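You operate a simulated robot arm through the tools that you are given. There is no shell and no other tool. Be economical: measure what you need, move in short steps, check, and stop when the job is done.

You run a simulated robot arm. Do the job below in one go: nothing can be reset, and whatever is moved stays where it is left.

Task
Drain the filter bowl with the air shut off and vented.
Fine: shut the drain valve and open the shut-off valve again.

Only the result counts: the job must be done as asked and must still hold three seconds after the hand-in. Knocking over, shifting, dropping, spilling or breaking anything else fails it.

Robot
A 7-joint arm with a fingered hand, fixed in place. Base frame: the origin is at the foot of the arm, x ahead of it, y to its left, z up. Readings come in mm, rad, newtons and seconds.
Its first joint turns from -2.897 to 2.897 rad. Payload 4.7 kg.
The tool frame sits at the grasp point between the pads (the TCP): z along the fingers, y along the line on which they close. The tips reach 36 mm beyond it. The gripper opens to 120 mm. The gripper's body begins 42 mm behind the TCP. The gripper is a hand of 5 fingers: y runs from the thumb to the fingers, the wrist lies at [-18, -122, -210] in the tool frame.
Orientation is that of the tool frame in the base frame, as a unit quaternion [w, x, y, z]. With the fingers straight down and the wrist toward the robot, the tool's x, y and z point along [0, 1, 0], [1, 0, 0] and [0, 0, -1] of the base frame.

Tools
- The arm moves only by the tool nudge_tool. Its argument "rows" is a list of rows, each a list of 2 entries, a list of its own where there are three numbers: the shift along the base's x, y, z in units of 100 mm (1.0 is 100 mm), then the turn, a rotation vector about the base's x, y, z in units of 180 degrees (1.0 is 180 degrees). In form: [[[tx, ty, tz], [wx, wy, wz]], ...]. A call has 1 to 8 rows; each row is the pose to reach, as a shift and turn from the pose commanded when the call began. A call with a number of a shift or a turn outside -1 to 1 is refused whole. A row lasts 0.2 s, in which the tool goes at most 50 mm and 0.15 rad; a call with a longer step from one row to the next is refused whole. Where a pose cannot be reached the arm comes as near as it can. A force on the tool above 40 N (or 10 N above the force at the start of the call, whichever is more), or a blocked arm, ends the call early, and 0.2 s more pass. In this call time passes only in rows, and 0.2 s behind the last. It gives the time, the measured TCP pose, the force on the tool (base axes), the opening and the grip force at its end, in the units of the frame above (readings bear some noise), with the torque about the TCP (base axes, N m) and any sound that the robot's microphone picked up.
- Cameras (640 x 400 px; columns grow to the right, rows downward): "scene" is fixed at [219.4, 649.1, 1669.6]; the picture's right is [-0.74, -0.67, 0.00], its down [-0.29, 0.32, -0.90] and it looks along [0.61, -0.67, -0.43] (base axes); focal length 336 px, centre (320, 200). "wrist" rides on the gripper at [72, -91, -143] in the tool frame; the picture's right is [-0.80, 0.28, -0.52], its down [-0.53, -0.73, 0.43] and it looks along [-0.27, 0.62, 0.74] (tool axes); focal length 234 px, centre (320, 200). There is no depth. A picture from a camera that has moved, and an enlarged one, comes with that camera's place and axes in the base frame and with its lens.
- get_image(camera): a new picture of that camera. No time passes.
- set_fingers(index, middle, ring, little, thumb_bend, thumb_turn): sets how far each is bent, from 0 (flat) to 100 (curled in); at 30 the hand is open as for a grip, at 70 the pads meet at the TCP. One left out holds its place. A second passes; each finger stops where it meets its share of the squeeze, and holds until it gets a number again. It is the only way to open and close the hand. It gives what a move gives, with no picture; readings hold the bend of each and the force on index, middle, ring, little, thumb and palm. thumb_turn goes from beside the hand (0) to across from the fingers (100), as for a grip.
- close_up(camera, box): a new picture of the part [left, top, right, bottom] of that camera's present view, enlarged. No time passes.
- sign_off(): hands the job in; it is judged then, once.

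Go step by step. Nothing tells you positions but the pictures and the camera data: compare them with the known pose of the tool, close in by small moves and look again before you grip or let go. The budget is 120 turns and 84 pictures, counting those below and the enlarged ones. Unless the task says otherwise, let go and move clear before handing in, and close with one line.

The tools are called after "Request:" as name(argument=value, ...) on one line, values as JSON. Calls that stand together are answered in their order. nudge_tool: Moves the arm, as the interface text tells. Its arguments: {"type":"object","properties":{"rows":{"type":"array","items":{"type":"array"}}},"required":["rows"]} The other tools are called the same way: set_fingers (index, middle, ring, little, thumb_bend, thumb_turn) moves the fingers one by one; get_image (camera) takes a picture; close_up (camera, box) takes an enlarged picture of a part of a camera's view; sign_off () hands the job in.

At the start:

```text
time_s: 0.0
position: [429.0, 15.2, 930.9]
ee_rot: [-0.103, 0.696, 0.702, -0.111]
ft_force: [0.3, 0.3, -0.9]
wrist_torque: [-0.01, -0.01, -0.01]
grip_width: 119.8
grasp_force: 0.1
shape: jaw
bend: [30.0, 30.0, 30.0, 30.0, 30.0, 97.0]
finger forces: [0.0, 0.0, 0.0, 0.1, 0.1, 0.0]
```

scene: 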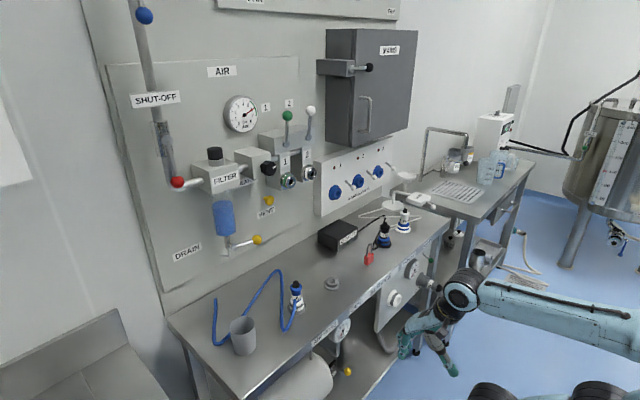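
wrist: 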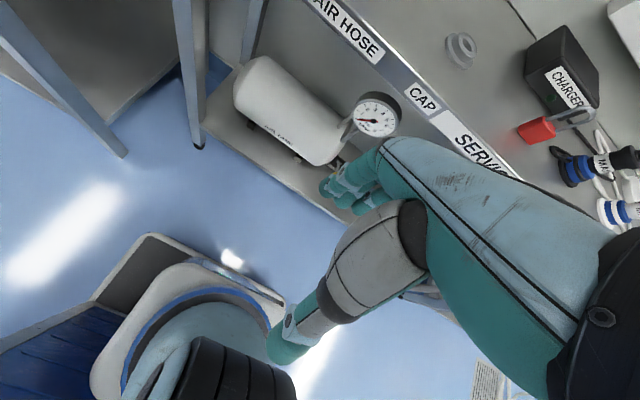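

I see an air panel with a shut-off line, filter, drain and vent knobs. I'll look at the panel enlarged first.

Request:
close_up(camera="scene", box=[110, 80, 310, 280])

Request:
close_up(camera="scene", box=[160, 130, 280, 205])

Request:
close_up(camera="scene", box=[160, 190, 280, 265])

Request:
close_up(camera="scene", box=[90, 0, 250, 100])

```text
2.00 times, centred on (210, 180) of scene
camera zoom: at [219.4, 649.1, 1669.6], right [-0.74, -0.67, 0.0], down [-0.29, 0.32, -0.9], along [0.61, -0.67, -0.43], focal length 672 px, centre (540, 240)
```

zoom: 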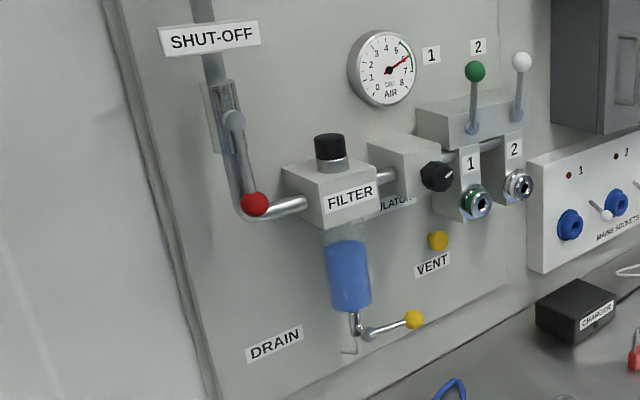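

```text
5.33 times, centred on (220, 168) of scene
camera zoom: at [219.4, 649.1, 1669.6], right [-0.74, -0.67, 0.0], down [-0.29, 0.32, -0.9], along [0.61, -0.67, -0.43], focal length 1791 px, centre (853, 373)
```

zoom: 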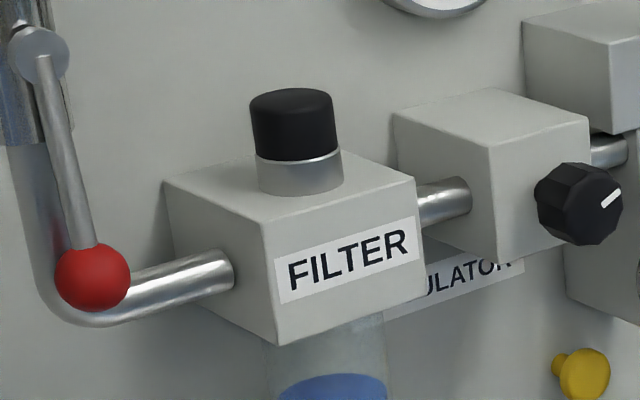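

```text
5.33 times, centred on (220, 228) of scene
camera zoom: at [219.4, 649.1, 1669.6], right [-0.74, -0.67, 0.0], down [-0.29, 0.32, -0.9], along [0.61, -0.67, -0.43], focal length 1791 px, centre (853, 53)
```

zoom: 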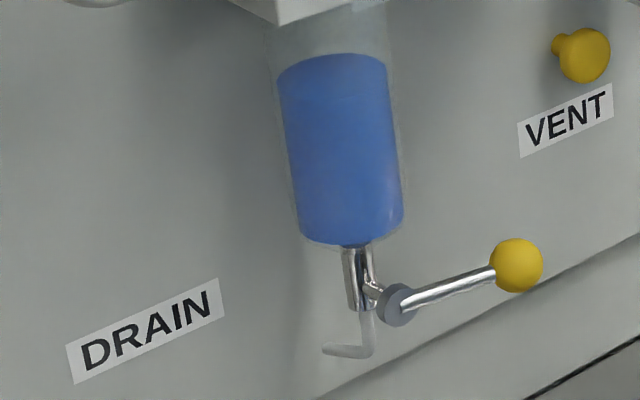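

```text
4.00 times, centred on (170, 50) of scene
camera zoom: at [219.4, 649.1, 1669.6], right [-0.74, -0.67, 0.0], down [-0.29, 0.32, -0.9], along [0.61, -0.67, -0.43], focal length 1343 px, centre (920, 800)
```

zoom: 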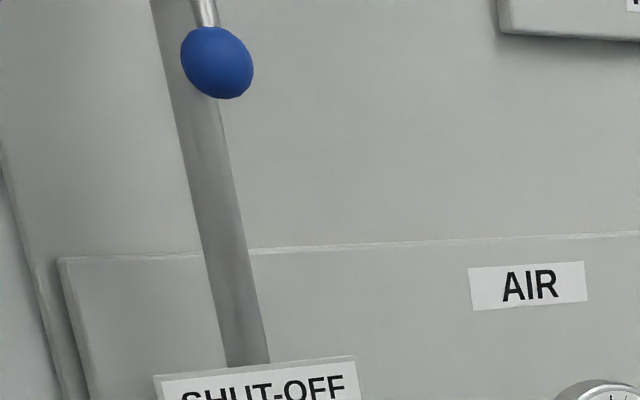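

The wall panel faces the robot (plane x = const). I'll turn the hand so the fingers point forward and back off a bit, which also lets the wrist camera see the panel.

Request:
nudge_tool(rows=[[[-0.1, 0.1, 0.1], [0, -0.047, 0]], [[-0.2, 0.2, 0.2], [0, -0.094, 0]], [[-0.3, 0.3, 0.3], [0, -0.141, 0]], [[-0.4, 0.4, 0.4], [0, -0.188, 0]], [[-0.5, 0.5, 0.5], [0, -0.235, 0]], [[-0.6, 0.6, 0.6], [0, -0.282, 0]], [[-0.7, 0.7, 0.7], [0, -0.329, 0]], [[-0.8, 0.8, 0.8], [0, -0.376, 0]]])

Request:
get_image(camera="wrist")

```text
time_s: 2.0
position: [429.4, 109.4, 992.2]
ee_rot: [0.339, 0.712, 0.558, 0.258]
ft_force: [0.4, -0.4, -0.5]
wrist_torque: [-0.04, 0.0, -0.01]
grip_width: 119.8
grasp_force: 0.0
shape: jaw
bend: [30.0, 30.0, 30.0, 30.0, 30.0, 98.0]
finger forces: [0.0, 0.0, 0.0, 0.0, 0.1, 0.0]
out of reach, approached as far as the arm can: row 3, 4, 5, 6, 7, 8
stopped in row 8: the arm was blocked; the commanded pose is now the measured one
```

```text
77 pictures are left
camera wrist: at [283.4, 222.8, 1011.7], right [-0.41, -0.72, 0.56], down [-0.27, -0.49, -0.83], along [0.87, -0.49, 0.01], focal length 234 px, centre (320, 200)
```

wrist: 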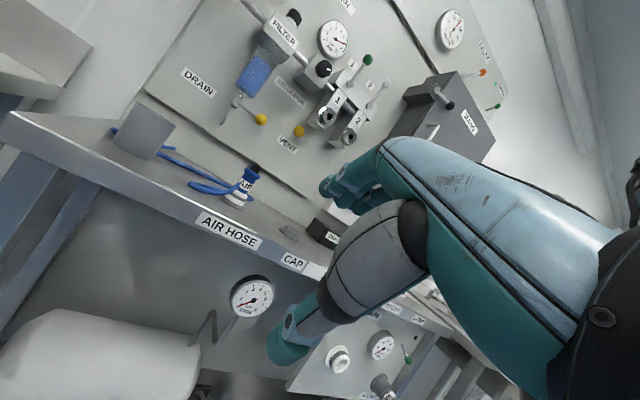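

The arm hit a reach or joint limit in that turn. From the two views I put the drain ball near (949, 135, 1117), the vent near (1020, 13, 1175) and the red ball near (950, 336, 1370). I'll check the arm posture in the scene view.

Request:
get_image(camera="scene")

Request:
close_up(camera="wrist", box=[100, 0, 340, 200])

```text
76 pictures are left
```

scene: 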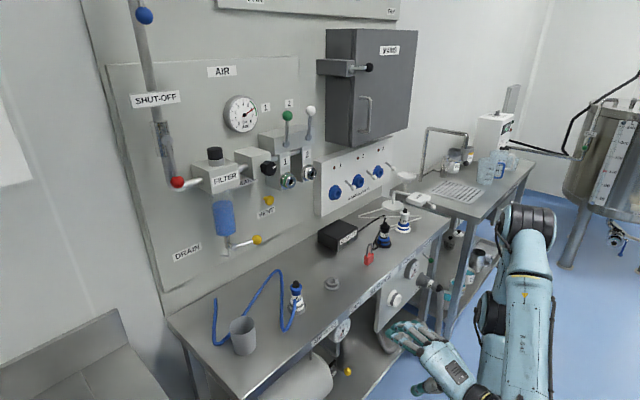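

```text
2.00 times, centred on (220, 100) of wrist
camera zoom: at [283.4, 222.8, 1011.7], right [-0.41, -0.72, 0.56], down [-0.27, -0.49, -0.83], along [0.87, -0.49, 0.01], focal length 468 px, centre (520, 400)
```

zoom: 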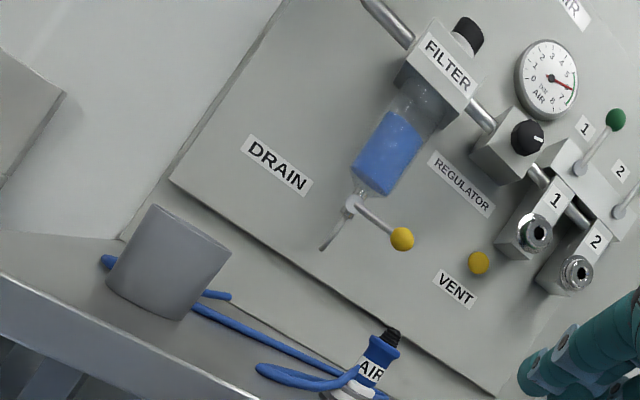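

The elbow is folded because the hand is close to the base. I'll move forward and up into free space in front of the panel while completing the turn.

Request:
nudge_tool(rows=[[[0.35, 0.05, 0.25], [-0.001, -0.01, 0.003]], [[0.7, 0.1, 0.5], [-0.003, -0.03, 0.01]], [[1.0, 0.15, 0.75], [-0.006, -0.055, 0.019]], [[1.0, 0.2, 1.0], [-0.01, -0.09, 0.03]], [[1.0, 0.25, 1.0], [-0.014, -0.125, 0.043]], [[1.0, 0.3, 1.0], [-0.0175, -0.16, 0.056]], [[1.0, 0.35, 1.0], [-0.021, -0.19, 0.067]], [[1.0, 0.4, 1.0], [-0.0238, -0.2193, 0.0765]]])

Request:
get_image(camera="scene")

```text
time_s: 3.8
position: [529.7, 148.5, 1092.1]
ee_rot: [0.5, 0.499, 0.5, 0.5]
ft_force: [-0.1, -0.7, -0.5]
wrist_torque: [0.0, -0.02, -0.01]
grip_width: 120.2
grasp_force: 0.1
shape: jaw
bend: [30.0, 30.0, 30.0, 30.0, 30.0, 98.0]
finger forces: [0.1, 0.0, 0.0, 0.1, 0.0, 0.0]
```

```text
74 pictures are left
```

scene: 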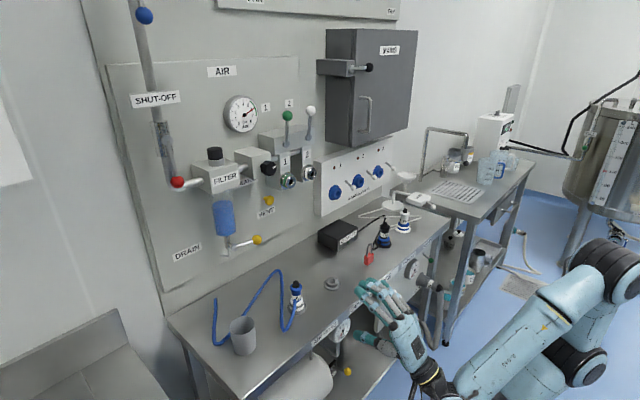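

The hand now points forward exactly. I'll take wrist pictures to triangulate.

Request:
get_image(camera="wrist")

```text
73 pictures are left
camera wrist: at [385.0, 223.1, 999.6], right [-0.53, -0.8, 0.28], down [0.43, -0.53, -0.73], along [0.74, -0.27, 0.62], focal length 234 px, centre (320, 200)
```

wrist: 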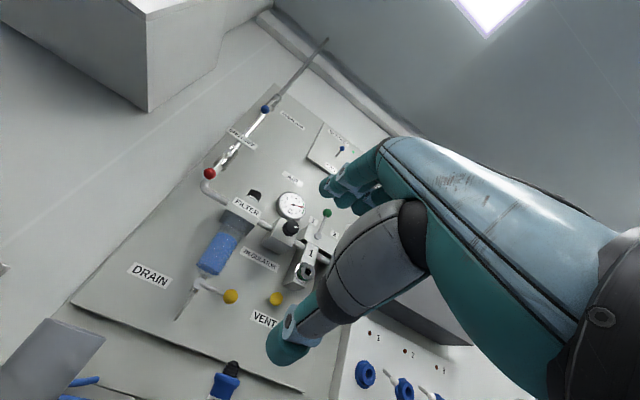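

Estimates: red ball ≈ (968, 328, 1360), drain ball ≈ (952, 132, 1113), vent ≈ (1029, 9, 1172). I'll zoom in on the valves from here.

Request:
close_up(camera="wrist", box=[180, 90, 300, 165])

Request:
close_up(camera="wrist", box=[170, 230, 330, 330])

Request:
close_up(camera="scene", box=[130, 90, 230, 200])

```text
5.33 times, centred on (240, 128) of wrist
camera zoom: at [385.0, 223.1, 999.6], right [-0.53, -0.8, 0.28], down [0.43, -0.53, -0.73], along [0.74, -0.27, 0.62], focal length 1249 px, centre (747, 587)
```

zoom: 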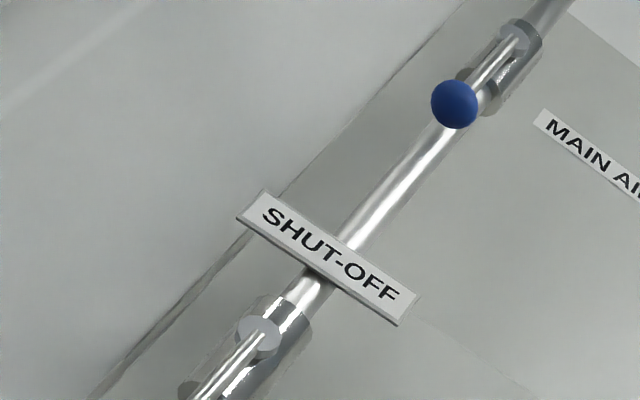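

```text
4.00 times, centred on (250, 280) of wrist
camera zoom: at [385.0, 223.1, 999.6], right [-0.53, -0.8, 0.28], down [0.43, -0.53, -0.73], along [0.74, -0.27, 0.62], focal length 937 px, centre (600, -120)
```

zoom: 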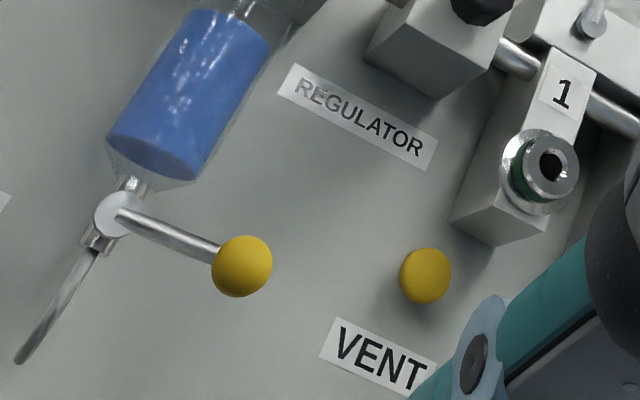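

```text
3.64 times, centred on (180, 145) of scene
camera zoom: at [219.4, 649.1, 1669.6], right [-0.74, -0.67, 0.0], down [-0.29, 0.32, -0.9], along [0.61, -0.67, -0.43], focal length 1221 px, centre (829, 400)
```

zoom: 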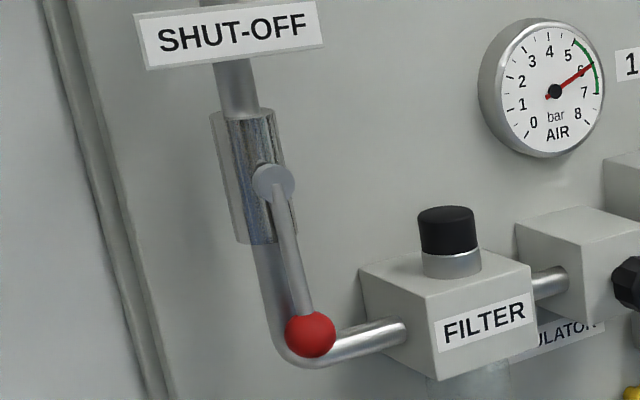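

Blue is MAIN AIR, which stays untouched. The red ball lever is the shut-off, with its pivot near (978, 328, 1457) and the ball hanging below, so it's open. I'll make a pointing hand and see where the index tip is.

Request:
set_fingers(index=0, middle=100, ring=100, little=100, thumb_bend=60, thumb_turn=0)

Request:
get_image(camera="wrist")

Request:
close_up(camera="scene", box=[340, 260, 460, 400])

```text
time_s: 4.8
position: [529.5, 148.0, 1091.8]
ee_rot: [0.5, 0.5, 0.5, 0.5]
ft_force: [0.5, -0.5, -1.0]
wrist_torque: [0.0, -0.04, -0.01]
grip_width: 141.3
grasp_force: 0.1
shape: fingers
bend: [0.0, 100.0, 100.0, 100.0, 60.0, 0.0]
finger forces: [0.0, 0.0, 0.0, 0.1, 0.0, 0.0]
```

```text
69 pictures are left
camera wrist: at [385.1, 223.1, 999.9], right [-0.53, -0.8, 0.28], down [0.42, -0.53, -0.73], along [0.74, -0.27, 0.62], focal length 234 px, centre (320, 200)
```

wrist: 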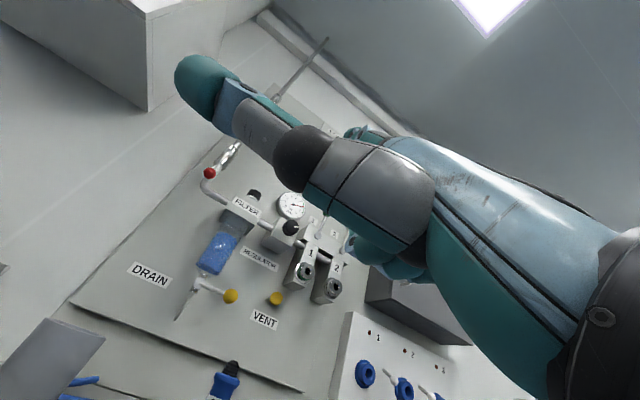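

```text
2.86 times, centred on (400, 330) of scene
camera zoom: at [219.4, 649.1, 1669.6], right [-0.74, -0.67, 0.0], down [-0.29, 0.32, -0.9], along [0.61, -0.67, -0.43], focal length 960 px, centre (91, -171)
```

zoom: 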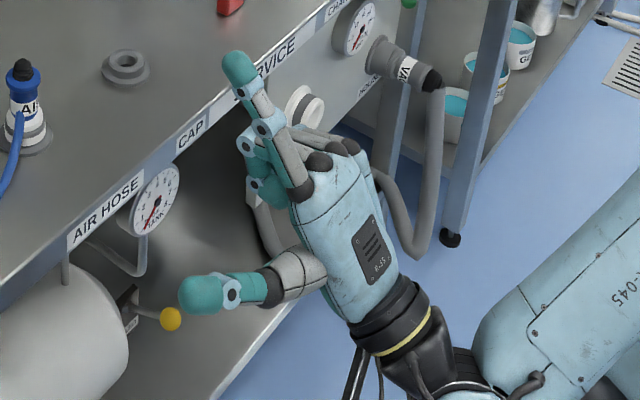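

The index lies straight along the palm, about 52° above tool z. I'll pitch the hand about 50° down so the index points forward, and move towards the left side of the red ball.

Request:
nudge_tool(rows=[[[0.14, 0.14, 0.14], [0, 0.04, 0]], [[0.28, 0.28, 0.28], [0, 0.08, 0]], [[0.42, 0.42, 0.42], [0, 0.12, 0]], [[0.56, 0.56, 0.56], [0, 0.16, 0]], [[0.7, 0.7, 0.7], [0, 0.2, 0]], [[0.85, 0.85, 0.85], [0, 0.24, 0]], [[1.0, 1.0, 1.0], [0, 0.278, 0]]])

Request:
nudge_tool(rows=[[[0.2, 0.2, 0.2], [0, 0, 0]], [[0.4, 0.4, 0.4], [0, 0, 0]], [[0.6, 0.6, 0.6], [0, 0, 0]], [[0.8, 0.8, 0.7], [0, 0, 0]], [[0.9, 0.98, 0.72], [0, 0, 0]]])

Request:
get_image(camera="wrist")

Request:
get_image(camera="scene")

```text
time_s: 6.4
position: [628.6, 250.4, 1191.9]
ee_rot: [0.242, 0.664, 0.665, 0.241]
ft_force: [0.1, -0.6, 0.8]
wrist_torque: [0.0, 0.02, 0.02]
grip_width: 141.3
grasp_force: 0.1
shape: fingers
bend: [0.0, 100.0, 100.0, 100.0, 60.0, 0.0]
finger forces: [0.0, 0.0, 0.0, 0.0, 0.0, 0.1]
```

```text
time_s: 7.6
position: [716.4, 349.7, 1264.1]
ee_rot: [0.242, 0.664, 0.665, 0.242]
ft_force: [-0.5, -0.3, 0.4]
wrist_torque: [0.04, 0.07, 0.0]
grip_width: 141.3
grasp_force: 0.0
shape: fingers
bend: [0.0, 100.0, 100.0, 100.0, 60.0, 0.0]
finger forces: [0.0, 0.1, 0.0, 0.1, 0.0, 0.1]
```

```text
67 pictures are left
camera wrist: at [553.3, 422.9, 1314.7], right [-0.12, -0.8, 0.58], down [-0.29, -0.53, -0.8], along [0.95, -0.27, -0.17], focal length 234 px, centre (320, 200)
```

wrist: 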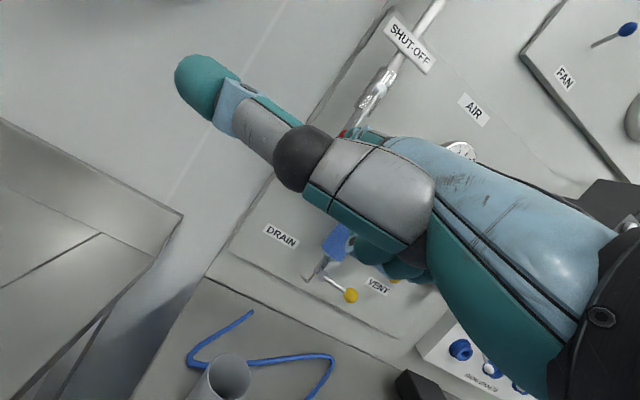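

```text
66 pictures are left
```

scene: 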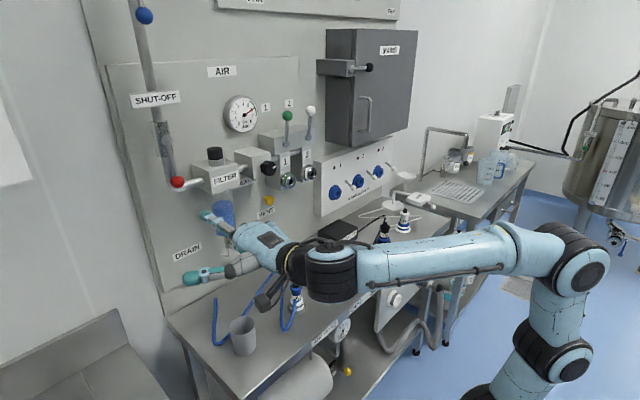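

The reach is fine. The thumb sticks out toward +y, so I'll fold it and re-measure the index tip.

Request:
set_fingers(thumb_turn=100, thumb_bend=90)

Request:
close_up(camera="wrist", box=[240, 60, 480, 210])

Request:
close_up(camera="scene", box=[140, 130, 300, 310])

```text
time_s: 8.6
position: [715.9, 348.4, 1264.7]
ee_rot: [0.242, 0.664, 0.665, 0.241]
ft_force: [-0.1, 0.5, 0.1]
wrist_torque: [0.0, -0.02, -0.02]
grip_width: 69.6
grasp_force: 0.0
shape: fingers
bend: [0.0, 100.0, 100.0, 100.0, 90.0, 100.0]
finger forces: [0.1, 0.0, 0.0, 0.0, 0.0, 0.1]
```

```text
2.67 times, centred on (360, 135) of wrist
camera zoom: at [553.4, 423.1, 1313.9], right [-0.12, -0.8, 0.58], down [-0.29, -0.53, -0.8], along [0.95, -0.27, -0.17], focal length 624 px, centre (213, 373)
```

zoom: 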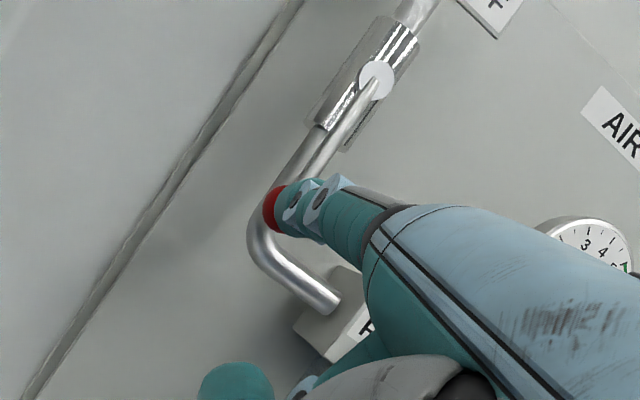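

```text
2.22 times, centred on (220, 220) of scene
camera zoom: at [219.4, 649.1, 1669.6], right [-0.74, -0.67, 0.0], down [-0.29, 0.32, -0.9], along [0.61, -0.67, -0.43], focal length 746 px, centre (542, 156)
```

zoom: 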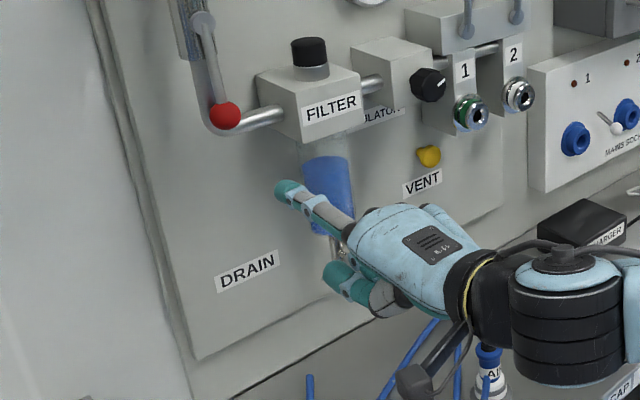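

The index tip is near (767, 376, 1350), roughly at ball height and left of it. I'll advance it alongside the ball.

Request:
nudge_tool(rows=[[[0.33, 0, 0.03], [0, 0, 0]], [[0.66, 0.0, 0.06], [0, 0, 0]], [[1.0, 0.0, 0.1], [0, 0, 0]]])

Request:
nudge_tool(rows=[[[0.25, 0, 0], [0, 0, 0]], [[0.5, 0, 0], [0, 0, 0]], [[0.7, 0, 0], [0, 0, 0]]])

Request:
close_up(camera="wrist", box=[240, 60, 480, 210])

Request:
close_up(camera="scene", box=[100, 110, 260, 230])

```text
time_s: 9.4
position: [816.6, 345.9, 1276.3]
ee_rot: [0.242, 0.664, 0.665, 0.242]
ft_force: [-0.1, -0.8, 0.5]
wrist_torque: [0.02, 0.05, -0.03]
grip_width: 69.6
grasp_force: 0.1
shape: fingers
bend: [0.0, 100.0, 100.0, 100.0, 90.0, 100.0]
finger forces: [0.0, 0.0, 0.0, 0.0, 0.0, 0.0]
```

```text
time_s: 10.2
position: [888.9, 346.4, 1276.7]
ee_rot: [0.242, 0.665, 0.664, 0.242]
ft_force: [0.1, 0.7, 0.6]
wrist_torque: [0.03, 0.03, -0.01]
grip_width: 69.4
grasp_force: 0.0
shape: fingers
bend: [0.0, 100.0, 100.0, 100.0, 90.0, 100.0]
finger forces: [0.1, 0.0, 0.0, 0.0, 0.1, 0.0]
```

```text
2.67 times, centred on (360, 135) of wrist
camera zoom: at [726.2, 420.1, 1327.0], right [-0.12, -0.8, 0.58], down [-0.29, -0.53, -0.8], along [0.95, -0.27, -0.17], focal length 624 px, centre (213, 373)
```

zoom: 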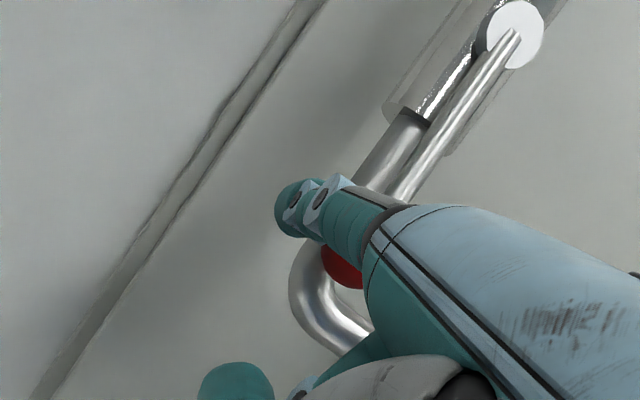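

```text
3.33 times, centred on (180, 170) of scene
camera zoom: at [219.4, 649.1, 1669.6], right [-0.74, -0.67, 0.0], down [-0.29, 0.32, -0.9], along [0.61, -0.67, -0.43], focal length 1119 px, centre (787, 300)
```

zoom: 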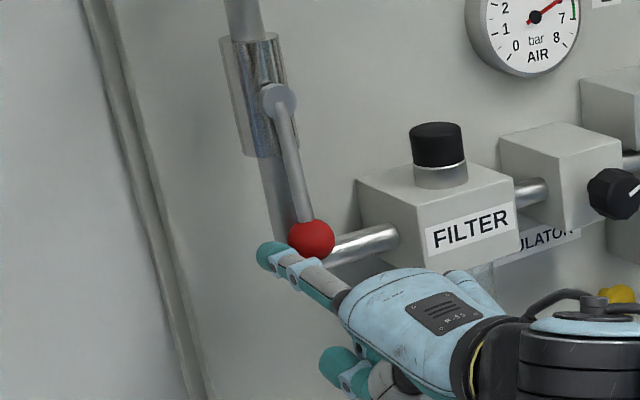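

The finger is about 20 mm to the left of the ball and needs about 28 mm more depth. I'll move in, then push towards -y (right) in small steps.

Request:
nudge_tool(rows=[[[0.14, 0, 0], [0, 0, 0]], [[0.28, 0, 0], [0, 0, 0]]])

Request:
nudge_tool(rows=[[[0, -0.12, 0], [0, 0, 0]], [[0, -0.2, 0], [0, 0, 0]], [[0, -0.3, -0.02], [0, 0, 0]], [[0, -0.4, -0.03], [0, 0, 0]]])

Request:
close_up(camera="scene", box=[100, 110, 260, 230])

```text
time_s: 10.8
position: [918.7, 347.6, 1275.8]
ee_rot: [0.241, 0.664, 0.665, 0.242]
ft_force: [0.2, -0.5, 0.4]
wrist_torque: [-0.03, 0.04, 0.02]
grip_width: 69.4
grasp_force: 0.0
shape: fingers
bend: [0.0, 100.0, 100.0, 100.0, 90.0, 100.0]
finger forces: [0.0, 0.1, 0.1, 0.0, 0.0, 0.0]
```

```text
time_s: 11.8
position: [917.9, 308.2, 1271.0]
ee_rot: [0.241, 0.664, 0.666, 0.241]
ft_force: [-0.2, 17.1, 0.9]
wrist_torque: [-1.41, -0.15, 0.85]
grip_width: 73.9
grasp_force: 6.7
shape: fingers
bend: [0.0, 100.0, 100.0, 100.0, 90.0, 100.0]
finger forces: [14.3, 0.0, 0.1, 0.1, 0.0, 0.0]
```

```text
3.33 times, centred on (180, 170) of scene
camera zoom: at [219.4, 649.1, 1669.6], right [-0.74, -0.67, 0.0], down [-0.29, 0.32, -0.9], along [0.61, -0.67, -0.43], focal length 1119 px, centre (787, 300)
```

zoom: 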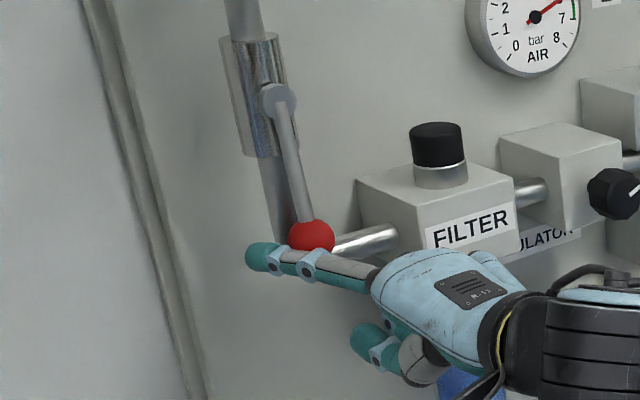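

The finger is touching the ball at 17 N and it hasn't moved yet. I'll push a little more to see whether it's stiff or against a stop.

Request:
nudge_tool(rows=[[[0, -0.06, 0], [0, 0, 0]], [[0, -0.12, -0.0], [0, 0, 0]], [[0, -0.18, 0], [0, 0, 0]]])

Request:
close_up(camera="scene", box=[100, 110, 260, 230])

```text
time_s: 12.6
position: [919.3, 288.1, 1266.9]
ee_rot: [0.241, 0.666, 0.665, 0.238]
ft_force: [-0.3, 6.8, -15.4]
wrist_torque: [-1.03, 0.81, 0.71]
grip_width: 61.5
grasp_force: 11.0
shape: fingers
bend: [5.0, 100.0, 100.0, 100.0, 90.0, 100.0]
finger forces: [22.0, 0.1, 0.0, 0.0, 0.0, 0.0]
```

```text
3.33 times, centred on (180, 170) of scene
camera zoom: at [219.4, 649.1, 1669.6], right [-0.74, -0.67, 0.0], down [-0.29, 0.32, -0.9], along [0.61, -0.67, -0.43], focal length 1119 px, centre (787, 300)
```

zoom: 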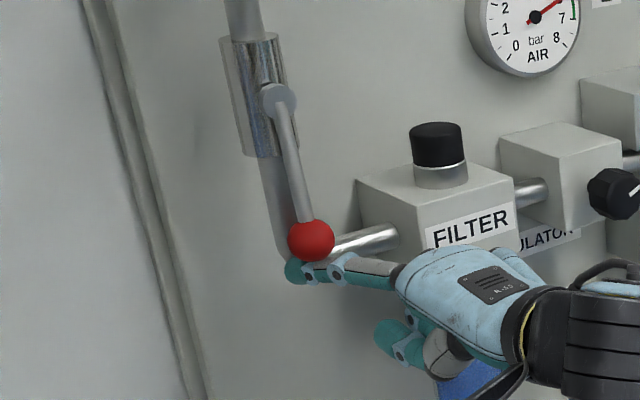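

The finger slipped under the ball, and the lever hadn't moved toward -y. I'll back out below and go around to its right side, then try pushing toward +y higher up at the rod/ball corner.

Request:
nudge_tool(rows=[[[0, 0, -0.15], [0, 0, 0]], [[-0.2, 0, -0.25], [0, 0, 0]], [[-0.5, 0, -0.25], [0, 0, 0]], [[-0.6, -0.3, -0.1], [0, 0, 0]], [[-0.6, -0.6, 0.21], [0, 0, 0]]])

Request:
set_fingers(index=0)

Request:
nudge_tool(rows=[[[0.2, 0, 0], [0, 0, 0]], [[0.4, 0, 0], [0, 0, 0]], [[0.6, 0, 0], [0, 0, 0]]])

Request:
close_up(camera="scene", box=[100, 110, 260, 230])

Request:
close_up(camera="wrist", box=[240, 60, 480, 210])

```text
time_s: 13.8
position: [859.8, 227.7, 1290.5]
ee_rot: [0.242, 0.665, 0.665, 0.241]
ft_force: [0.8, -0.1, 0.1]
wrist_torque: [-0.03, 0.0, -0.02]
grip_width: 69.2
grasp_force: 0.0
shape: fingers
bend: [0.0, 100.0, 100.0, 100.0, 90.0, 100.0]
finger forces: [0.1, 0.1, 0.1, 0.0, 0.0, 0.0]
```

```text
time_s: 14.8
position: [858.8, 228.8, 1290.4]
ee_rot: [0.242, 0.665, 0.665, 0.241]
ft_force: [0.3, 0.2, 0.4]
wrist_torque: [0.02, 0.01, 0.01]
grip_width: 69.3
grasp_force: 0.0
shape: fingers
bend: [0.0, 100.0, 100.0, 100.0, 90.0, 100.0]
finger forces: [0.1, 0.0, 0.0, 0.0, 0.0, 0.0]
```

```text
time_s: 15.6
position: [916.6, 227.5, 1293.1]
ee_rot: [0.243, 0.665, 0.664, 0.242]
ft_force: [-0.9, -0.1, 1.6]
wrist_torque: [-0.02, 0.03, 0.02]
grip_width: 69.8
grasp_force: 0.1
shape: fingers
bend: [0.0, 100.0, 100.0, 100.0, 90.0, 100.0]
finger forces: [0.1, 0.0, 0.1, 0.1, 0.1, 0.0]
```

```text
3.33 times, centred on (180, 170) of scene
camera zoom: at [219.4, 649.1, 1669.6], right [-0.74, -0.67, 0.0], down [-0.29, 0.32, -0.9], along [0.61, -0.67, -0.43], focal length 1119 px, centre (787, 300)
```

zoom: 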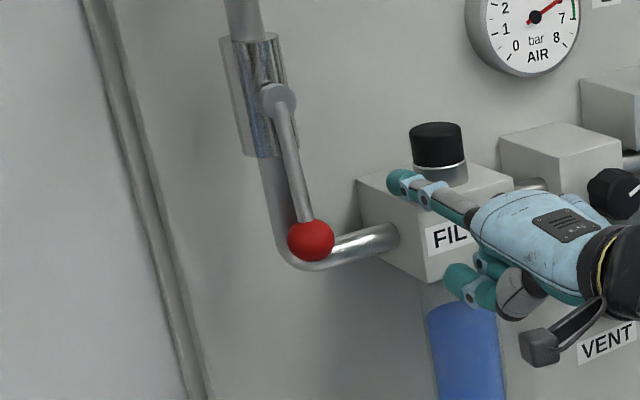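

```text
2.67 times, centred on (360, 135) of wrist
camera zoom: at [754.3, 301.8, 1343.3], right [-0.12, -0.8, 0.58], down [-0.29, -0.53, -0.8], along [0.95, -0.27, -0.17], focal length 624 px, centre (213, 373)
```

zoom: 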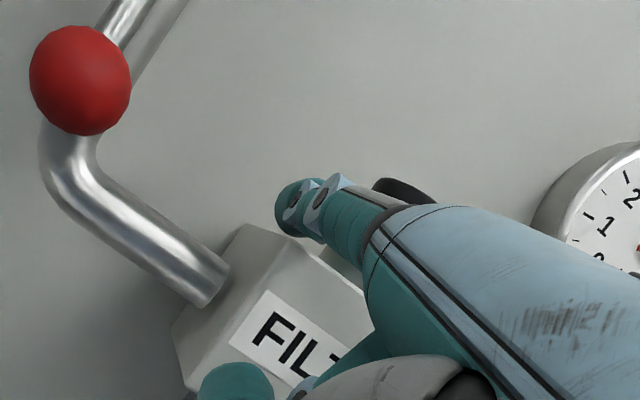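

The refined tip height is about TCP+75, so the earlier push was 10 mm below the ball's centre. Now I'll push toward +y at z ≈ 1372.

Request:
nudge_tool(rows=[[[0, 0.2, 0.04], [0, 0, 0]], [[0, 0.4, 0.04], [0, 0, 0]], [[0, 0.5, 0.04], [0, 0, 0]], [[0, 0.57, 0.04], [0, 0, 0]], [[0, 0.64, 0.04], [0, 0, 0]]])

Request:
close_up(camera="scene", box=[100, 110, 260, 230])

```text
time_s: 16.8
position: [918.4, 293.4, 1295.7]
ee_rot: [0.241, 0.664, 0.665, 0.241]
ft_force: [-0.2, -0.8, 0.0]
wrist_torque: [-0.02, 0.0, 0.01]
grip_width: 69.6
grasp_force: 0.0
shape: fingers
bend: [0.0, 100.0, 100.0, 100.0, 90.0, 100.0]
finger forces: [0.0, 0.0, 0.0, 0.0, 0.1, 0.0]
```

```text
3.33 times, centred on (180, 170) of scene
camera zoom: at [219.4, 649.1, 1669.6], right [-0.74, -0.67, 0.0], down [-0.29, 0.32, -0.9], along [0.61, -0.67, -0.43], focal length 1119 px, centre (787, 300)
```

zoom: 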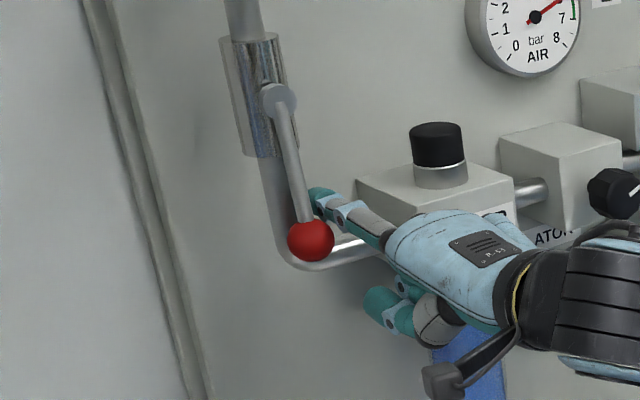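

The finger is right beside the rod/ball junction. I'll push on toward +y.

Request:
nudge_tool(rows=[[[0, 0.08, -0.03], [0, 0, 0]], [[0, 0.16, -0.03], [0, 0, 0]], [[0, 0.24, -0.03], [0, 0, 0]], [[0, 0.32, -0.02], [0, 0, 0]]])

Request:
close_up(camera="scene", box=[100, 110, 260, 230])

```text
time_s: 17.8
position: [917.7, 322.6, 1294.4]
ee_rot: [0.241, 0.665, 0.664, 0.242]
ft_force: [-2.8, -20.5, 0.6]
wrist_torque: [1.75, -0.22, -1.85]
grip_width: 69.3
grasp_force: 10.4
shape: fingers
bend: [0.0, 100.0, 100.0, 100.0, 90.0, 100.0]
finger forces: [20.8, 0.0, 0.1, 0.0, 0.0, 0.0]
```

```text
3.33 times, centred on (180, 170) of scene
camera zoom: at [219.4, 649.1, 1669.6], right [-0.74, -0.67, 0.0], down [-0.29, 0.32, -0.9], along [0.61, -0.67, -0.43], focal length 1119 px, centre (787, 300)
```

zoom: 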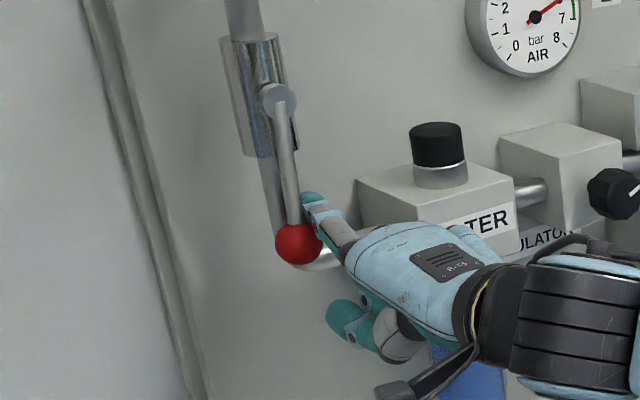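

It moved, so it closes toward +y. I'll now rotate the whole hand rigidly about the pivot axis (+x turn) so the finger stays square to the lever.

Request:
nudge_tool(rows=[[[0, 0.21, 0.01], [0.0417, 0, 0]], [[0, 0.417, 0.04], [0.0833, 0, 0]], [[0, 0.619, 0.1], [0.125, 0, 0]], [[0, 0.81, 0.19], [0.1667, 0, 0]]])

Request:
get_image(camera="scene")

Request:
close_up(camera="scene", box=[100, 110, 260, 230])

```text
time_s: 18.2
position: [918.0, 330.1, 1297.1]
ee_rot: [0.216, 0.679, 0.649, 0.267]
ft_force: [-5.4, -31.0, -4.1]
wrist_torque: [2.49, -0.18, -2.79]
grip_width: 68.3
grasp_force: 15.7
shape: fingers
bend: [1.0, 100.0, 100.0, 100.0, 90.0, 100.0]
finger forces: [30.9, 0.1, 0.1, 0.0, 0.0, 0.0]
stopped in row 1: the force on the tool passed its limit at 47 N (the readings are from after the stop); the commanded pose is now the measured one
```

```text
55 pictures are left
```

scene: 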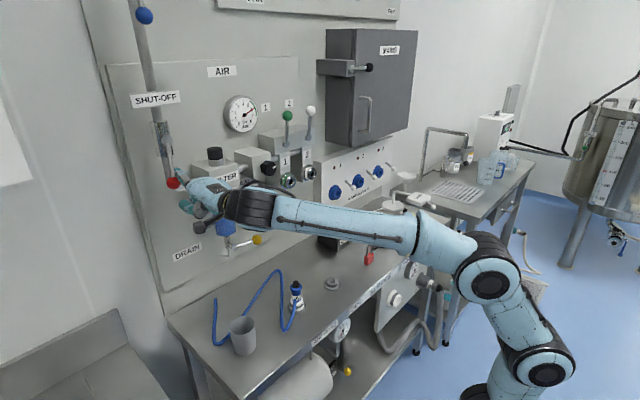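

```text
3.33 times, centred on (180, 170) of scene
camera zoom: at [219.4, 649.1, 1669.6], right [-0.74, -0.67, 0.0], down [-0.29, 0.32, -0.9], along [0.61, -0.67, -0.43], focal length 1119 px, centre (787, 300)
```

zoom: 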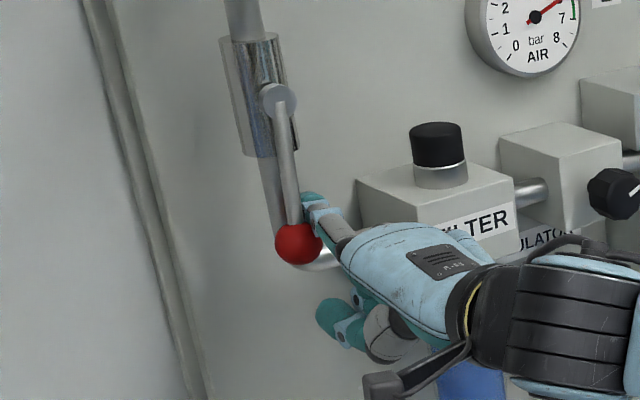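

The lever turned about 6° and then stopped hard at over 40 N. I'll release and see whether it stays there.

Request:
nudge_tool(rows=[[[0, -0.25, 0], [-0.0383, 0, 0]], [[0, -0.4, 0], [-0.0383, 0, 0]]])

Request:
close_up(camera="scene", box=[130, 110, 210, 190])

Request:
close_up(camera="wrist", box=[200, 0, 440, 200])

```text
time_s: 18.8
position: [915.6, 298.4, 1296.3]
ee_rot: [0.256, 0.661, 0.668, 0.228]
ft_force: [-0.8, -0.9, -0.4]
wrist_torque: [0.09, -0.09, -0.07]
grip_width: 69.0
grasp_force: 0.9
shape: fingers
bend: [0.0, 100.0, 100.0, 100.0, 90.0, 100.0]
finger forces: [1.3, 0.0, 0.0, 0.0, 0.0, 0.0]
```

```text
5.00 times, centred on (170, 150) of scene
camera zoom: at [219.4, 649.1, 1669.6], right [-0.74, -0.67, 0.0], down [-0.29, 0.32, -0.9], along [0.61, -0.67, -0.43], focal length 1679 px, centre (1070, 450)
```

zoom: 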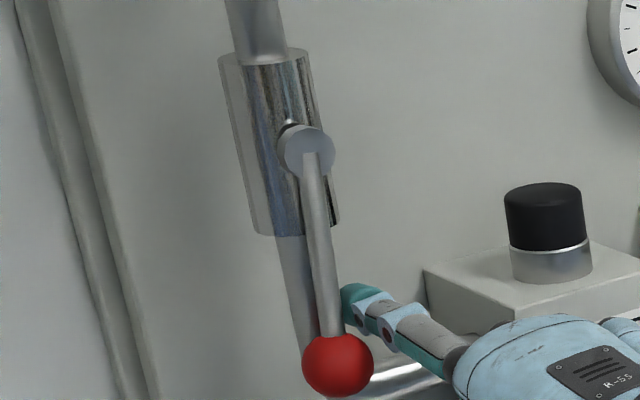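

```text
2.00 times, centred on (320, 100) of wrist
camera zoom: at [754.5, 375.3, 1344.4], right [-0.13, -0.78, 0.62], down [-0.29, -0.56, -0.77], along [0.95, -0.28, -0.15], focal length 468 px, centre (320, 400)
```

zoom: 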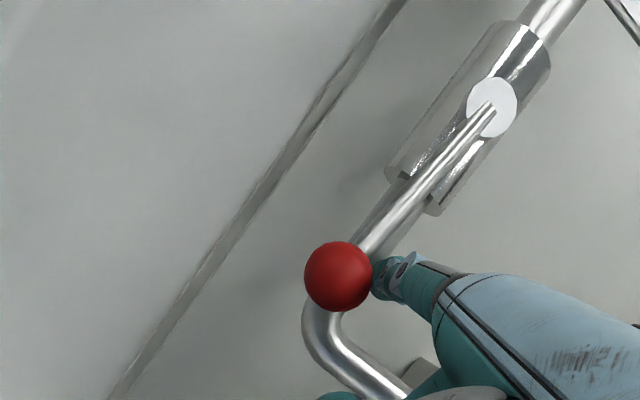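

The lever stays about 5° off, so it's held by friction with a stop on the +y side. So -y is the working direction and needs a firm push at the right height. I'll go around to its left side.

Request:
nudge_tool(rows=[[[-0.3, -0.1, 0], [0.005, 0, 0]], [[-0.6, -0.1, 0], [0.01, 0, 0]], [[-0.6, 0.3, 0], [0.013, 0, 0]], [[-0.6, 0.7, 0], [0.013, 0, 0]], [[-0.6, 0.9, 0], [0.013, 0, 0]], [[-0.3, 0.9, -0.03], [0.013, 0, 0]], [[0, 0.9, -0.04], [0.013, 0, 0]]])

Request:
nudge_tool(rows=[[[0, -0.12, 0], [0, 0, 0]], [[0, -0.2, 0], [0, 0, 0]], [[0, -0.28, 0], [0, 0, 0]], [[0, -0.36, 0], [0, 0, 0]]])

Request:
close_up(camera="scene", box=[130, 110, 210, 190])

```text
time_s: 20.4
position: [918.2, 387.8, 1290.7]
ee_rot: [0.242, 0.667, 0.663, 0.242]
ft_force: [-0.6, -0.1, 1.0]
wrist_torque: [0.01, -0.02, -0.01]
grip_width: 69.3
grasp_force: 0.0
shape: fingers
bend: [0.0, 100.0, 100.0, 100.0, 90.0, 100.0]
finger forces: [0.0, 0.0, 0.0, 0.0, 0.1, 0.0]
```

```text
time_s: 21.4
position: [918.0, 350.2, 1292.0]
ee_rot: [0.242, 0.667, 0.662, 0.24]
ft_force: [-0.4, 0.2, 0.9]
wrist_torque: [-0.01, -0.02, 0.02]
grip_width: 69.3
grasp_force: 0.0
shape: fingers
bend: [0.0, 100.0, 100.0, 100.0, 90.0, 100.0]
finger forces: [0.0, 0.1, 0.0, 0.1, 0.0, 0.0]
```

```text
5.00 times, centred on (170, 150) of scene
camera zoom: at [219.4, 649.1, 1669.6], right [-0.74, -0.67, 0.0], down [-0.29, 0.32, -0.9], along [0.61, -0.67, -0.43], focal length 1679 px, centre (1070, 450)
```

zoom: 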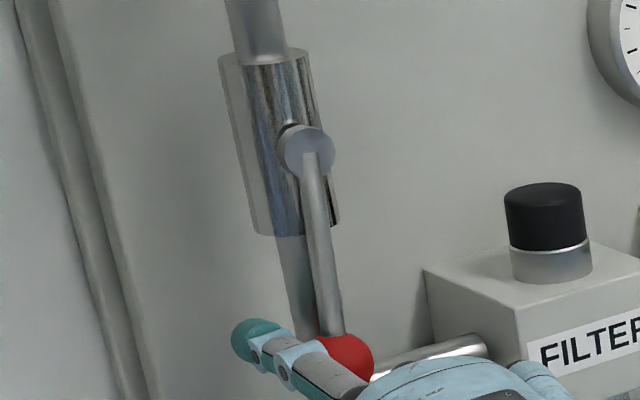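

Close to contact. I'll keep pushing toward -y.

Request:
nudge_tool(rows=[[[0, -0.07, 0], [0, 0, 0]], [[0, -0.13, 0], [0, 0, 0]], [[0, -0.19, 0], [0, 0, 0]], [[0, -0.25, 0], [0, 0, 0]], [[0, -0.31, 0], [0, 0, 0]], [[0, -0.37, 0], [0, 0, 0]]])

Request:
close_up(camera="scene", box=[130, 110, 210, 190])

```text
time_s: 22.8
position: [917.7, 315.8, 1291.3]
ee_rot: [0.243, 0.666, 0.662, 0.241]
ft_force: [-2.3, 16.4, 2.2]
wrist_torque: [-1.28, -0.18, 0.87]
grip_width: 72.8
grasp_force: 6.8
shape: fingers
bend: [0.0, 100.0, 100.0, 100.0, 90.0, 100.0]
finger forces: [14.7, 0.0, 0.0, 0.0, 0.0, 0.0]
```

```text
5.00 times, centred on (170, 150) of scene
camera zoom: at [219.4, 649.1, 1669.6], right [-0.74, -0.67, 0.0], down [-0.29, 0.32, -0.9], along [0.61, -0.67, -0.43], focal length 1679 px, centre (1070, 450)
```

zoom: 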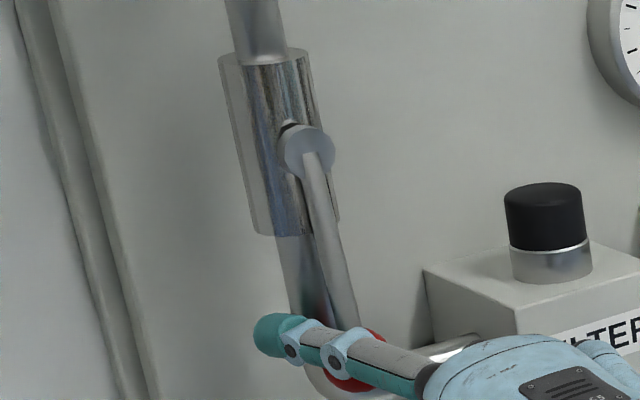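

The lever follows toward -y at about 16 N. I'll continue along the arc, rolling the hand with the lever in slow steps.

Request:
nudge_tool(rows=[[[0, -0.086, 0.009], [-0.0167, 0, 0]], [[0, -0.171, 0.022], [-0.0333, 0, 0]], [[0, -0.255, 0.039], [-0.05, 0, 0]], [[0, -0.338, 0.061], [-0.0667, 0, 0]], [[0, -0.42, 0.088], [-0.0833, 0, 0]], [[0, -0.501, 0.118], [-0.1, 0, 0]]])

Request:
close_up(camera="scene", box=[130, 110, 210, 190])

```text
time_s: 24.2
position: [916.6, 263.5, 1305.0]
ee_rot: [0.344, 0.62, 0.692, 0.136]
ft_force: [-5.7, 17.9, 7.5]
wrist_torque: [-0.66, -0.71, 1.28]
grip_width: 87.0
grasp_force: 8.4
shape: fingers
bend: [0.0, 100.0, 100.0, 100.0, 90.0, 100.0]
finger forces: [16.6, 0.0, 0.0, 0.1, 0.1, 0.0]
```

```text
5.00 times, centred on (170, 150) of scene
camera zoom: at [219.4, 649.1, 1669.6], right [-0.74, -0.67, 0.0], down [-0.29, 0.32, -0.9], along [0.61, -0.67, -0.43], focal length 1679 px, centre (1070, 450)
```

zoom: 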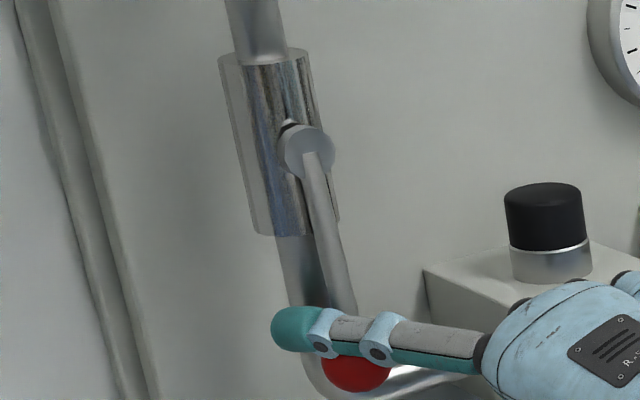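

The index alone deflects sideways and is too weak. A full grip will be stronger: fingers on the +y side, stacked along the lever, thumb on the right. I'll back off and reorient.

Request:
nudge_tool(rows=[[[0, 0.3, 0], [0, 0, 0]], [[0, 0.6, 0], [0, 0, 0]], [[-0.4, 0.6, 0], [0, 0, 0]], [[-0.8, 0.6, 0], [0, 0, 0]], [[-1.0, 0.6, 0], [0, 0, 0]]])

Request:
nudge_tool(rows=[[[-0.12, 0, 0], [-0.037, -0.017, 0.024]], [[-0.25, 0, 0.1], [-0.074, -0.0345, 0.048]], [[-0.37, 0, 0.2], [-0.111, -0.0515, 0.072]], [[-0.5, 0, 0.3], [-0.148, -0.069, 0.096]], [[-0.5, 0, 0.4], [-0.185, -0.086, 0.12]], [[-0.5, 0, 0.5], [-0.222, -0.1035, 0.144]], [[-0.5, 0, 0.6], [-0.259, -0.12, 0.166]], [[-0.5, 0, 0.7], [-0.295, -0.136, 0.189]]])

Request:
nudge_tool(rows=[[[0, 0, 0], [-0.0395, -0.018, 0.0253]], [[0, 0, 0], [-0.079, -0.0365, 0.0507]]])

Request:
set_fingers(index=30, middle=30, ring=30, little=30, thumb_bend=30, thumb_turn=100)

Request:
get_image(camera="scene")

Request:
get_image(camera="wrist")

```text
time_s: 25.4
position: [817.4, 321.5, 1304.2]
ee_rot: [0.345, 0.621, 0.691, 0.134]
ft_force: [0.0, 0.6, -0.6]
wrist_torque: [-0.02, -0.02, -0.04]
grip_width: 69.4
grasp_force: 0.1
shape: fingers
bend: [0.0, 100.0, 100.0, 100.0, 90.0, 100.0]
finger forces: [0.0, 0.1, 0.0, 0.0, 0.1, 0.0]
```

```text
time_s: 27.2
position: [766.8, 321.9, 1373.1]
ee_rot: [0.659, 0.144, 0.738, 0.031]
ft_force: [0.0, 0.7, 1.1]
wrist_torque: [0.0, 0.04, 0.0]
grip_width: 69.6
grasp_force: 0.0
shape: fingers
bend: [0.0, 100.0, 100.0, 100.0, 90.0, 100.0]
finger forces: [0.0, 0.0, 0.1, 0.0, 0.0, 0.0]
```

```text
refused: row 1 steps farther than a row can; nothing moved
```

```text
time_s: 28.2
position: [768.0, 321.9, 1373.6]
ee_rot: [0.659, 0.145, 0.738, 0.031]
ft_force: [0.1, 0.4, 0.0]
wrist_torque: [0.0, 0.03, 0.02]
grip_width: 121.9
grasp_force: 0.2
shape: fingers
bend: [30.0, 30.0, 30.0, 30.0, 30.0, 98.0]
finger forces: [0.0, 0.0, 0.0, 0.0, 0.0, 0.0]
```

```text
48 pictures are left
```

scene: 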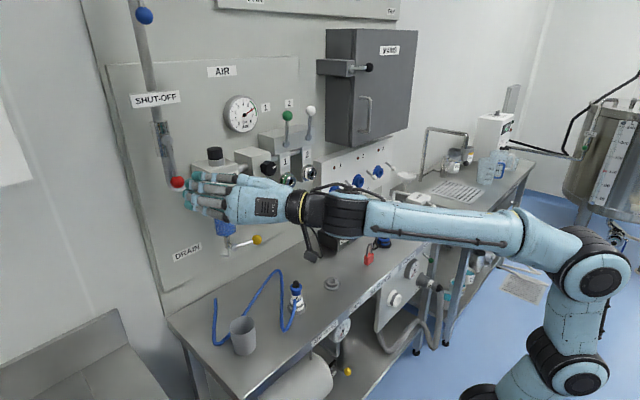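

```text
47 pictures are left
camera wrist: at [603.7, 275.5, 1300.1], right [-0.39, 0.14, 0.91], down [0.34, -0.9, 0.28], along [0.85, 0.42, 0.31], focal length 234 px, centre (320, 200)
```

wrist: 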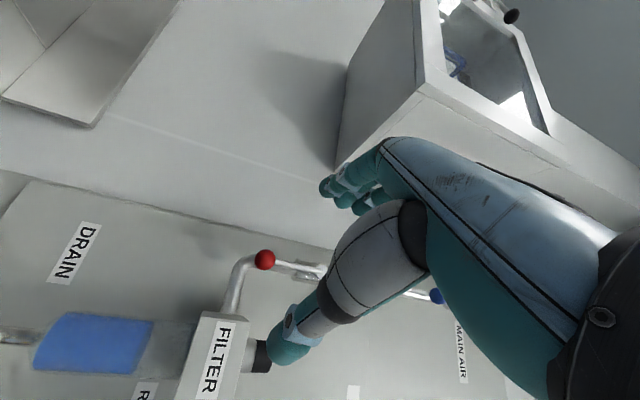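

Reachable. I'll finish the turn and move in front of the lever.

Request:
nudge_tool(rows=[[[0.2, 0.07, 0], [-0.0265, -0.0119, 0.0171]], [[0.4, 0.14, 0], [-0.053, -0.0238, 0.0342]], [[0.6, 0.22, 0], [-0.0794, -0.0357, 0.0514]], [[0.9, 0.22, 0], [-0.0794, -0.0357, 0.0514]]])

Request:
get_image(camera="wrist")

Request:
close_up(camera="scene", box=[100, 110, 260, 230])

```text
time_s: 29.2
position: [859.3, 348.0, 1372.5]
ee_rot: [0.706, 0.0, 0.708, -0.001]
ft_force: [-0.4, 0.7, 0.6]
wrist_torque: [0.0, 0.01, 0.04]
grip_width: 122.1
grasp_force: 0.1
shape: fingers
bend: [30.0, 30.0, 30.0, 30.0, 30.0, 98.0]
finger forces: [0.0, 0.1, 0.0, 0.1, 0.0, 0.0]
out of reach, approached as far as the arm can: row 2
```

```text
46 pictures are left
camera wrist: at [716.1, 256.7, 1299.5], right [-0.52, 0.28, 0.8], down [0.42, -0.73, 0.53], along [0.74, 0.62, 0.26], focal length 234 px, centre (320, 200)
```

wrist: 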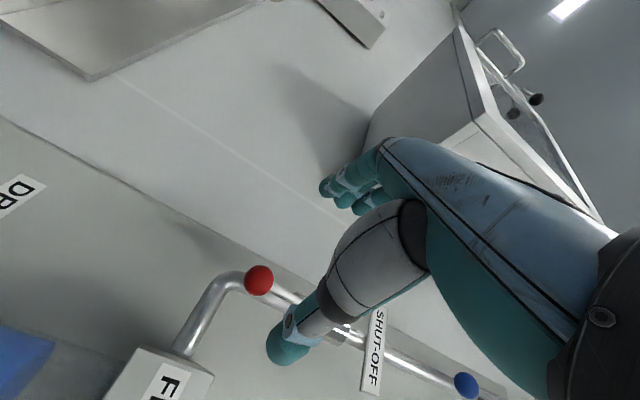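

```text
3.33 times, centred on (180, 170) of scene
camera zoom: at [219.4, 649.1, 1669.6], right [-0.74, -0.67, 0.0], down [-0.29, 0.32, -0.9], along [0.61, -0.67, -0.43], focal length 1119 px, centre (787, 300)
```

zoom: 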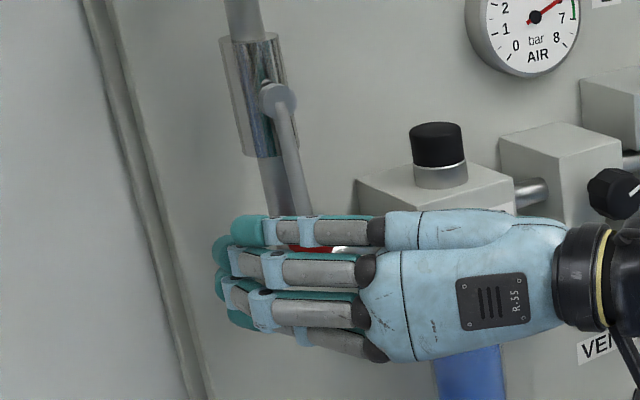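

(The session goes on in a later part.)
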